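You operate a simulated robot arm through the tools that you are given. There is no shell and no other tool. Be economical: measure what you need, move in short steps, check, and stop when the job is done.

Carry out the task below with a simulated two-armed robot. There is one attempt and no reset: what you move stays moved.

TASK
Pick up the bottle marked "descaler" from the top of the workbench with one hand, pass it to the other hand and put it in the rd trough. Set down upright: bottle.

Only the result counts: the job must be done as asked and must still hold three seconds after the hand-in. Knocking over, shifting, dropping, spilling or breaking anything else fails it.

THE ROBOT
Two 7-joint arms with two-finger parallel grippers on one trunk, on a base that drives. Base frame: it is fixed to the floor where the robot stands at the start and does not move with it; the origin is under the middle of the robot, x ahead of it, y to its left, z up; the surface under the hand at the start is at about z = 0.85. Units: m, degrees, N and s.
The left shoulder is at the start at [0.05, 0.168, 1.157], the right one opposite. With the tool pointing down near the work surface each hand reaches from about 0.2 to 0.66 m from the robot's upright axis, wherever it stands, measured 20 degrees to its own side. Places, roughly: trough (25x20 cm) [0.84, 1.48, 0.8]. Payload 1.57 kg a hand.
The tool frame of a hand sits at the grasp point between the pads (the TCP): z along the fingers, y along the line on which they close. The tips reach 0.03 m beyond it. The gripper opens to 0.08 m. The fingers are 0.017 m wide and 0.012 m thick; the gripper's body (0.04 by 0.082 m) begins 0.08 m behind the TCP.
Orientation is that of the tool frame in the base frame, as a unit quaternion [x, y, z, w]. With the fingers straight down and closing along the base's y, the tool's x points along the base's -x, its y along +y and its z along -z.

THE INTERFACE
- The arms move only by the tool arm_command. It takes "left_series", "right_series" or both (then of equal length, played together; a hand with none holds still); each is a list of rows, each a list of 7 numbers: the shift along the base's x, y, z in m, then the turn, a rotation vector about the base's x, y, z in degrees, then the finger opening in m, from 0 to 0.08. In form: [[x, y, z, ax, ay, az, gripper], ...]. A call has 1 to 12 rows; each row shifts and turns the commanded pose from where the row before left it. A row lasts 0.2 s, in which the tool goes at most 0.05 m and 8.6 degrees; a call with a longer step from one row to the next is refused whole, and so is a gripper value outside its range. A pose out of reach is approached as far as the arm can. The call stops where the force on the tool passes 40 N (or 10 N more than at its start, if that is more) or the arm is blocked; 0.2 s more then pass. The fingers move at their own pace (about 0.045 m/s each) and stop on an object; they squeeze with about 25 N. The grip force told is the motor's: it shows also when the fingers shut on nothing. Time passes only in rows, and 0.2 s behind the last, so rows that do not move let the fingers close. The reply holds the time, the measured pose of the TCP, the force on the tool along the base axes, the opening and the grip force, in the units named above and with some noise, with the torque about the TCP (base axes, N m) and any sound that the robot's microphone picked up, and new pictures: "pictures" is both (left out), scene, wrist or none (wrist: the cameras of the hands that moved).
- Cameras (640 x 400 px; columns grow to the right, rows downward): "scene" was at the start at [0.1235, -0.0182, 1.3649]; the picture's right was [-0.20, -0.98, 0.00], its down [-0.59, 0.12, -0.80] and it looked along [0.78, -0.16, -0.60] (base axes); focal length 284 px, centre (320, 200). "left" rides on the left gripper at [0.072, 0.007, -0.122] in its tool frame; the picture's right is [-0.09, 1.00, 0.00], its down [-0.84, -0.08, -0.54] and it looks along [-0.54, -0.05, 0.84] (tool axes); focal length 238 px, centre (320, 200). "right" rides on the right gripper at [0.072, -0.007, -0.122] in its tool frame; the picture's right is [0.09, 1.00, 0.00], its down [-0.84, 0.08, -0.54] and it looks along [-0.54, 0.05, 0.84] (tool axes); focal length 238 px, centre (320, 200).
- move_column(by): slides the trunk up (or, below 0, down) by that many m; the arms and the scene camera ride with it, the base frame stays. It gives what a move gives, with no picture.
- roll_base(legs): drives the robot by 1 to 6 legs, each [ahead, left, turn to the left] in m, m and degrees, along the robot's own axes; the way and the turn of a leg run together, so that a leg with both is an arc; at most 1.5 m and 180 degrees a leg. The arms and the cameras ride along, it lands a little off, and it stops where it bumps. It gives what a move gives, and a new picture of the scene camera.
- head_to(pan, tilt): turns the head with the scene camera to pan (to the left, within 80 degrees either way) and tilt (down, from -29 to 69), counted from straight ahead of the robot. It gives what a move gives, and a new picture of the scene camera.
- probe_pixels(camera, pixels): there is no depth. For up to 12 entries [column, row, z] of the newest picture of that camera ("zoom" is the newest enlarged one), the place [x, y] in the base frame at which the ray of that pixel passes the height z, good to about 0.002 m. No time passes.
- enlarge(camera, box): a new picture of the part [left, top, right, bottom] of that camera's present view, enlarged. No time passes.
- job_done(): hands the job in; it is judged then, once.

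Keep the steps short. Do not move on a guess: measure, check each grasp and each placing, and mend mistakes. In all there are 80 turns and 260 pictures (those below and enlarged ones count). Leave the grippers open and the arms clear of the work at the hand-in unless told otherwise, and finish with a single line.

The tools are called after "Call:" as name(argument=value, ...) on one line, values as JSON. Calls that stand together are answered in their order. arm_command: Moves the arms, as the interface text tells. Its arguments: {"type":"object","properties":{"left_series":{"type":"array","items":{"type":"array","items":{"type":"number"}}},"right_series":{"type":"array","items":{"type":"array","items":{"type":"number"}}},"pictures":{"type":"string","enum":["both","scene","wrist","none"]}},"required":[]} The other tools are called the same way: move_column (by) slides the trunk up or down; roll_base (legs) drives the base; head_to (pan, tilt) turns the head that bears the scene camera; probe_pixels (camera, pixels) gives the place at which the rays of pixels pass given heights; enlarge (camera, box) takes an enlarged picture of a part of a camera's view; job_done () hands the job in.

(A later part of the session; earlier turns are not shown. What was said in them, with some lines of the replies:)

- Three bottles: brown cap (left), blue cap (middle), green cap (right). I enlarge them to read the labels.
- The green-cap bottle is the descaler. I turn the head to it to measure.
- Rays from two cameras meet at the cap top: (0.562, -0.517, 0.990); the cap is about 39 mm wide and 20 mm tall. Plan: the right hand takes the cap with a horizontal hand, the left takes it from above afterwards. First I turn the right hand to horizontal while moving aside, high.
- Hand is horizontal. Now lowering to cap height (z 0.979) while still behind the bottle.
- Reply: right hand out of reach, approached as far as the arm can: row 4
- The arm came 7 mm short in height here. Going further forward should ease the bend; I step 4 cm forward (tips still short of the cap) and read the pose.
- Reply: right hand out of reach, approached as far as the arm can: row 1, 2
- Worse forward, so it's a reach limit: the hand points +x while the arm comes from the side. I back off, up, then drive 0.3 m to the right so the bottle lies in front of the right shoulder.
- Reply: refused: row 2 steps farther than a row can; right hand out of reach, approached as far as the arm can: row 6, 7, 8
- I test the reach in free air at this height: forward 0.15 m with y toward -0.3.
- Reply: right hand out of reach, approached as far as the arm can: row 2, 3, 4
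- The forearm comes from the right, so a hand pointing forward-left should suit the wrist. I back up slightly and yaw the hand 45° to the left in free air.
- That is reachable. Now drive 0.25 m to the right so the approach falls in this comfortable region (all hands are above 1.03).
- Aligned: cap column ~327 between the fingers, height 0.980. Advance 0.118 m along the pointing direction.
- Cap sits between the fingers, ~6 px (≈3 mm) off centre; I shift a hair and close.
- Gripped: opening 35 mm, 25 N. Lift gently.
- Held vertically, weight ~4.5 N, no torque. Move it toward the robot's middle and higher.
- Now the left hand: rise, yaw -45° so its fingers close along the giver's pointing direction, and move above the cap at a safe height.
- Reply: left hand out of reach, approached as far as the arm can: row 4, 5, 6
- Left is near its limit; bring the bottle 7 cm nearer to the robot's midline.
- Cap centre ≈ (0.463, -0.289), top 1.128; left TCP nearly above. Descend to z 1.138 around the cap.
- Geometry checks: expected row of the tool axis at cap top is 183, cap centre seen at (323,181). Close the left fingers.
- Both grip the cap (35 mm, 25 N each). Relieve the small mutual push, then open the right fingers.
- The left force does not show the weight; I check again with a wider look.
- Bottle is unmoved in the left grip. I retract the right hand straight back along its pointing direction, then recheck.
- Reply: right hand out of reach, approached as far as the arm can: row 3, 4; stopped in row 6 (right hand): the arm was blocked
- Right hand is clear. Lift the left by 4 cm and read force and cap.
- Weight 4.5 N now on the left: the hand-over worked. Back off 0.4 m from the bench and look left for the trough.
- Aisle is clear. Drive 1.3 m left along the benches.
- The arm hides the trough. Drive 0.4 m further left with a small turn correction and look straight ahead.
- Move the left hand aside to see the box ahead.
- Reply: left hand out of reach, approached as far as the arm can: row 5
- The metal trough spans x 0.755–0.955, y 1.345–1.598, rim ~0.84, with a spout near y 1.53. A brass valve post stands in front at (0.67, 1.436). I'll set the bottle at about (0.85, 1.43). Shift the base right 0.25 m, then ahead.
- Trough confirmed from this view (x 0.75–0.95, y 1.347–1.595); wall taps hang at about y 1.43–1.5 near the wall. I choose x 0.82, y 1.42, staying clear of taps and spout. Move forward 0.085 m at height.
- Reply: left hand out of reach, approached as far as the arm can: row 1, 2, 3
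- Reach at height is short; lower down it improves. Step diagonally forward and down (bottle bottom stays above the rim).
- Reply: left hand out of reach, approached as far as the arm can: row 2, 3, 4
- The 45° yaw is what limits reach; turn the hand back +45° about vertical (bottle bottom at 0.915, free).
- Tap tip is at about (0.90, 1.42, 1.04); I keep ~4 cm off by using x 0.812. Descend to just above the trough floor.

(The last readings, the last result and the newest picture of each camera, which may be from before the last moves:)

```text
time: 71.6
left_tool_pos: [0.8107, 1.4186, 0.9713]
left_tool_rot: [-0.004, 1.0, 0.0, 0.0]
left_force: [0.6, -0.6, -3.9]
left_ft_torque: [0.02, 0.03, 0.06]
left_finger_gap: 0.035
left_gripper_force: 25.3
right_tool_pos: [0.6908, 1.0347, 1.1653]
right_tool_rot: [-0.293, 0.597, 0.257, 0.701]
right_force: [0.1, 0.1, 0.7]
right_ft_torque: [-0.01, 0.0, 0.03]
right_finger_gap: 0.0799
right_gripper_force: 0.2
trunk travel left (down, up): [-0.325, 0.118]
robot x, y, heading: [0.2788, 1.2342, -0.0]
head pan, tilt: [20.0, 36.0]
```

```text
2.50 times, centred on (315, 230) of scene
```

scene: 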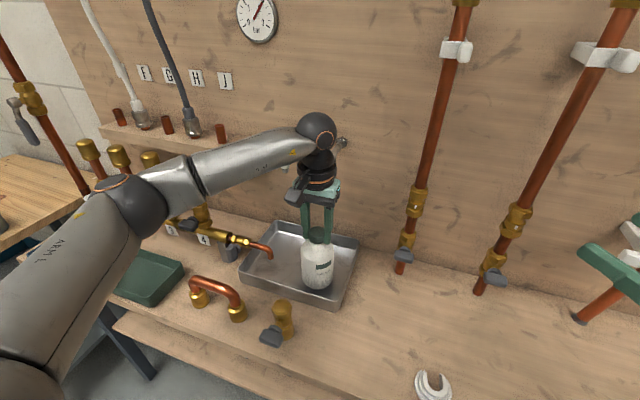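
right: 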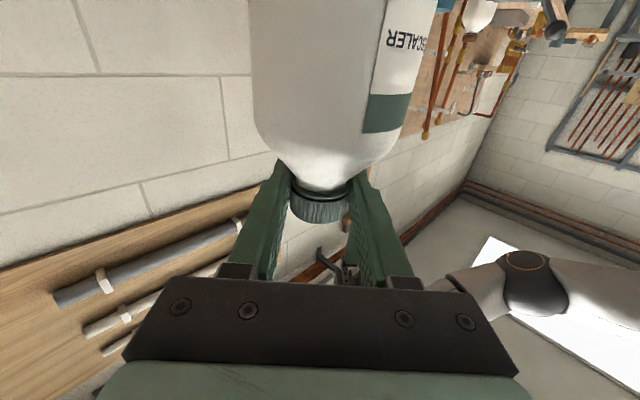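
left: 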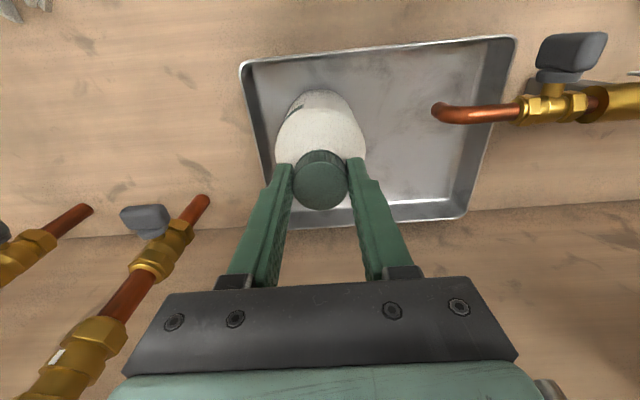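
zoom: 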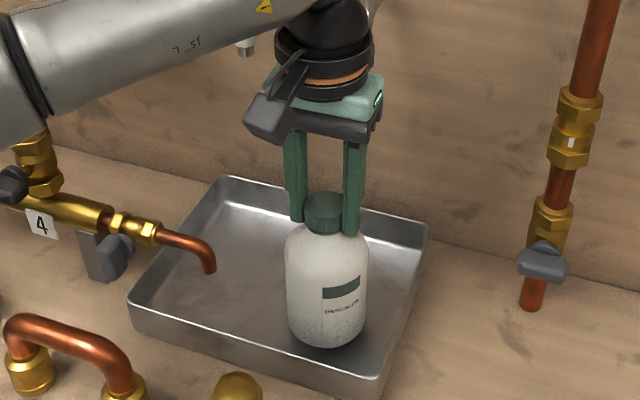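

Call:
arm_command(left_series=[[0, 0, -0.005, 0, 0, 0, 0], [0, 0, -0.004, 0, 0, 0, 0], [0, 0, -0.003, 0, 0, 0, 0], [0, 0, 0, 0, 0, 0, 0]], pictures="none")

```text
time: 72.6
left_tool_pos: [0.812, 1.4193, 0.9608]
left_tool_rot: [-0.004, 1.0, 0.0, 0.0]
left_force: [-0.4, 0.5, -3.9]
left_ft_torque: [0.03, -0.03, 0.0]
left_finger_gap: 0.035
left_gripper_force: 25.2
right_tool_pos: [0.6906, 1.0352, 1.166]
right_tool_rot: [-0.293, 0.598, 0.258, 0.7]
right_force: [0.5, -0.8, 0.6]
right_ft_torque: [0.01, 0.02, -0.01]
right_finger_gap: 0.0802
right_gripper_force: 0.1
trunk travel left (down, up): [-0.325, 0.118]
robot x, y, heading: [0.28, 1.2294, -0.1]
head pan, tilt: [20.0, 36.0]
```

Still hanging. Continue in 2 mm steps.

Call:
arm_command(left_series=[[0, 0, -0.002, 0, 0, 0, 0], [0, 0, -0.002, 0, 0, 0, 0], [0, 0, 0, 0, 0, 0, 0]], pictures="none")

```text
time: 73.4
left_tool_pos: [0.8121, 1.4188, 0.9564]
left_tool_rot: [-0.004, 1.0, 0.0, 0.0]
left_force: [-0.8, 2.3, 3.3]
left_ft_torque: [0.02, 0.01, 0.02]
left_finger_gap: 0.0348
left_gripper_force: 25.0
right_tool_pos: [0.6889, 1.0346, 1.165]
right_tool_rot: [-0.293, 0.597, 0.257, 0.701]
right_force: [0.1, -0.2, -0.1]
right_ft_torque: [-0.01, 0.05, 0.01]
right_finger_gap: 0.0801
right_gripper_force: 0.1
trunk travel left (down, up): [-0.325, 0.118]
robot x, y, heading: [0.2797, 1.236, -0.2]
head pan, tilt: [20.0, 36.0]
```

Force swung from -3.9 to +3.3 N: the bottle stands on the floor. Open slowly and check.

Call:
arm_command(left_series=[[0, 0, 0, 0, 0, 0, 0.04], [0, 0, 0, 0, 0, 0, 0.05], [0, 0, 0, 0, 0, 0, 0.06], [0, 0, 0, 0, 0, 0, 0.07], [0, 0, 0, 0, 0, 0, 0.07]], pictures="both")

Call:
enlarge(camera="scene", box=[240, 150, 390, 310])

```text
time: 74.6
left_tool_pos: [0.8123, 1.4175, 0.9547]
left_tool_rot: [-0.003, 1.0, 0.0, 0.0]
left_force: [-1.0, 0.1, 0.4]
left_ft_torque: [0.0, 0.03, 0.01]
left_finger_gap: 0.07
left_gripper_force: 0.1
right_tool_pos: [0.6896, 1.0357, 1.1662]
right_tool_rot: [-0.292, 0.597, 0.256, 0.702]
right_force: [0.2, 0.4, 0.3]
right_ft_torque: [0.0, -0.01, -0.02]
right_finger_gap: 0.0801
right_gripper_force: 0.1
trunk travel left (down, up): [-0.325, 0.118]
robot x, y, heading: [0.2776, 1.2335, -0.0]
head pan, tilt: [20.0, 36.0]
```

scene: 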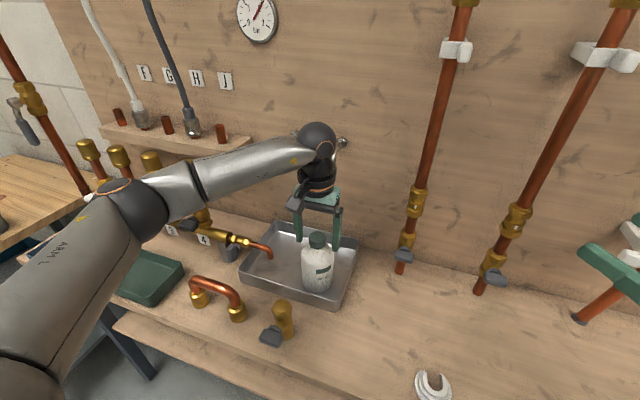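
left: 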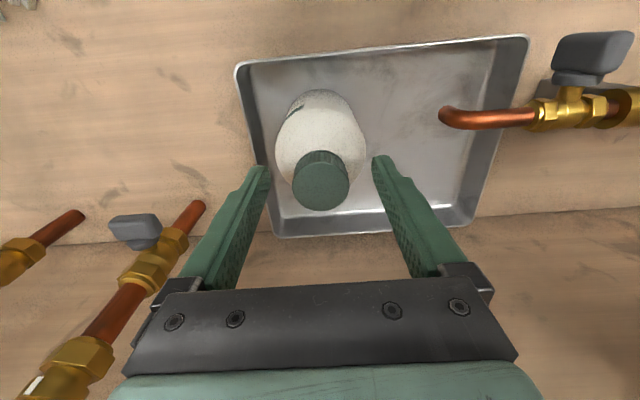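

```text
2.50 times, centred on (315, 230) of scene
```

zoom: 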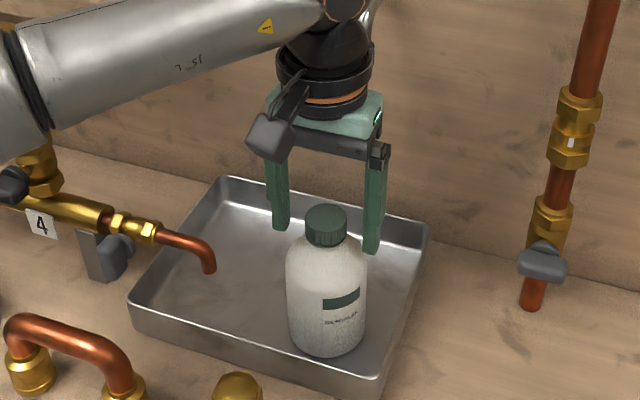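

The bottle stands upright in the trough. Raise the left hand straight up.

Call:
arm_command(left_series=[[0, 0, 0.02, 0, 0, 0, 0.07], [0, 0, 0.025, 0, 0, 0, 0.07], [0, 0, 0.03, 0, 0, 0, 0.07], [0, 0, 0.03, 0, 0, 0, 0.07], [0, 0, 0.03, 0, 0, 0, 0.08], [-0.03, 0, 0.01, 0, 0, 0, 0.08], [0, 0, 0, 0, 0, 0, 0.08]], pictures="scene")

Call:
roll_base(legs=[[-0.25, 0, 0]])

Call:
enlarge(camera="scene", box=[220, 130, 420, 290])

```text
time: 76.2
left_tool_pos: [0.7802, 1.4169, 1.1014]
left_tool_rot: [-0.003, 1.0, 0.0, 0.0]
left_force: [1.1, 0.3, -0.3]
left_ft_torque: [0.01, -0.01, -0.02]
left_finger_gap: 0.0801
left_gripper_force: 0.1
right_tool_pos: [0.6891, 1.0339, 1.165]
right_tool_rot: [-0.292, 0.597, 0.256, 0.701]
right_force: [-0.5, -0.2, 0.0]
right_ft_torque: [-0.02, 0.02, 0.01]
right_finger_gap: 0.08
right_gripper_force: 0.0
trunk travel left (down, up): [-0.325, 0.118]
robot x, y, heading: [0.277, 1.2291, 0.1]
head pan, tilt: [20.0, 36.0]
```

scene: 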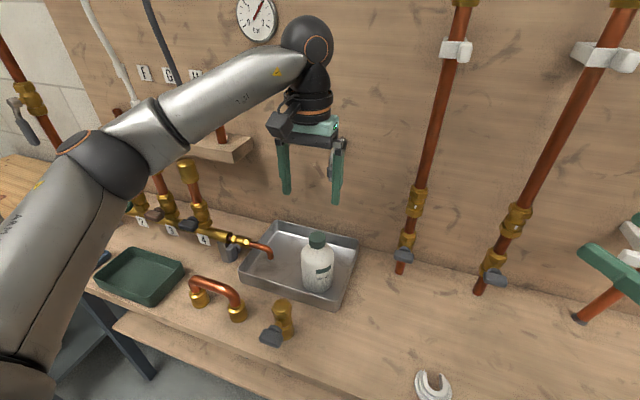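

```text
time: 78.0
left_tool_pos: [0.5304, 1.4167, 1.1018]
left_tool_rot: [-0.001, 1.0, 0.0, 0.0]
left_force: [-0.2, 0.2, -0.4]
left_ft_torque: [-0.02, 0.03, 0.02]
left_finger_gap: 0.0801
left_gripper_force: 0.0
right_tool_pos: [0.4376, 1.033, 1.1647]
right_tool_rot: [-0.291, 0.598, 0.255, 0.702]
right_force: [0.0, -0.5, -0.9]
right_ft_torque: [-0.01, -0.04, -0.07]
right_finger_gap: 0.0801
right_gripper_force: 0.1
trunk travel left (down, up): [-0.325, 0.118]
robot x, y, heading: [0.0282, 1.2302, 0.3]
head pan, tilt: [20.0, 36.0]
```

scene: 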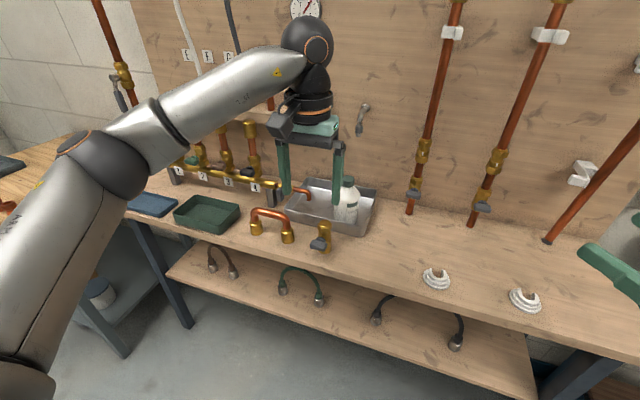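

```text
2.50 times, centred on (320, 210) of scene
```

zoom: 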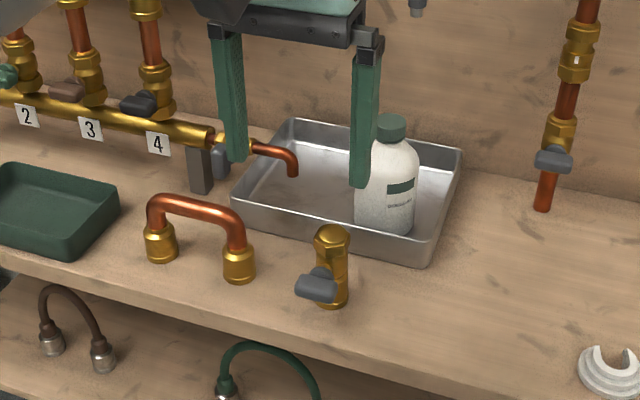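

The bottle stands upright in the trough, both grippers are open, and the arms are clear. I hand the job in.

Call:
job_done()

```text
The job is handed in.
```

The descaler bottle was picked up with the right hand, passed to the left hand and set upright in the metal trough at about [0.81, 1.42], which I took to be the "rd" trough because it matched the position given; I saw no "rd" marking on it.
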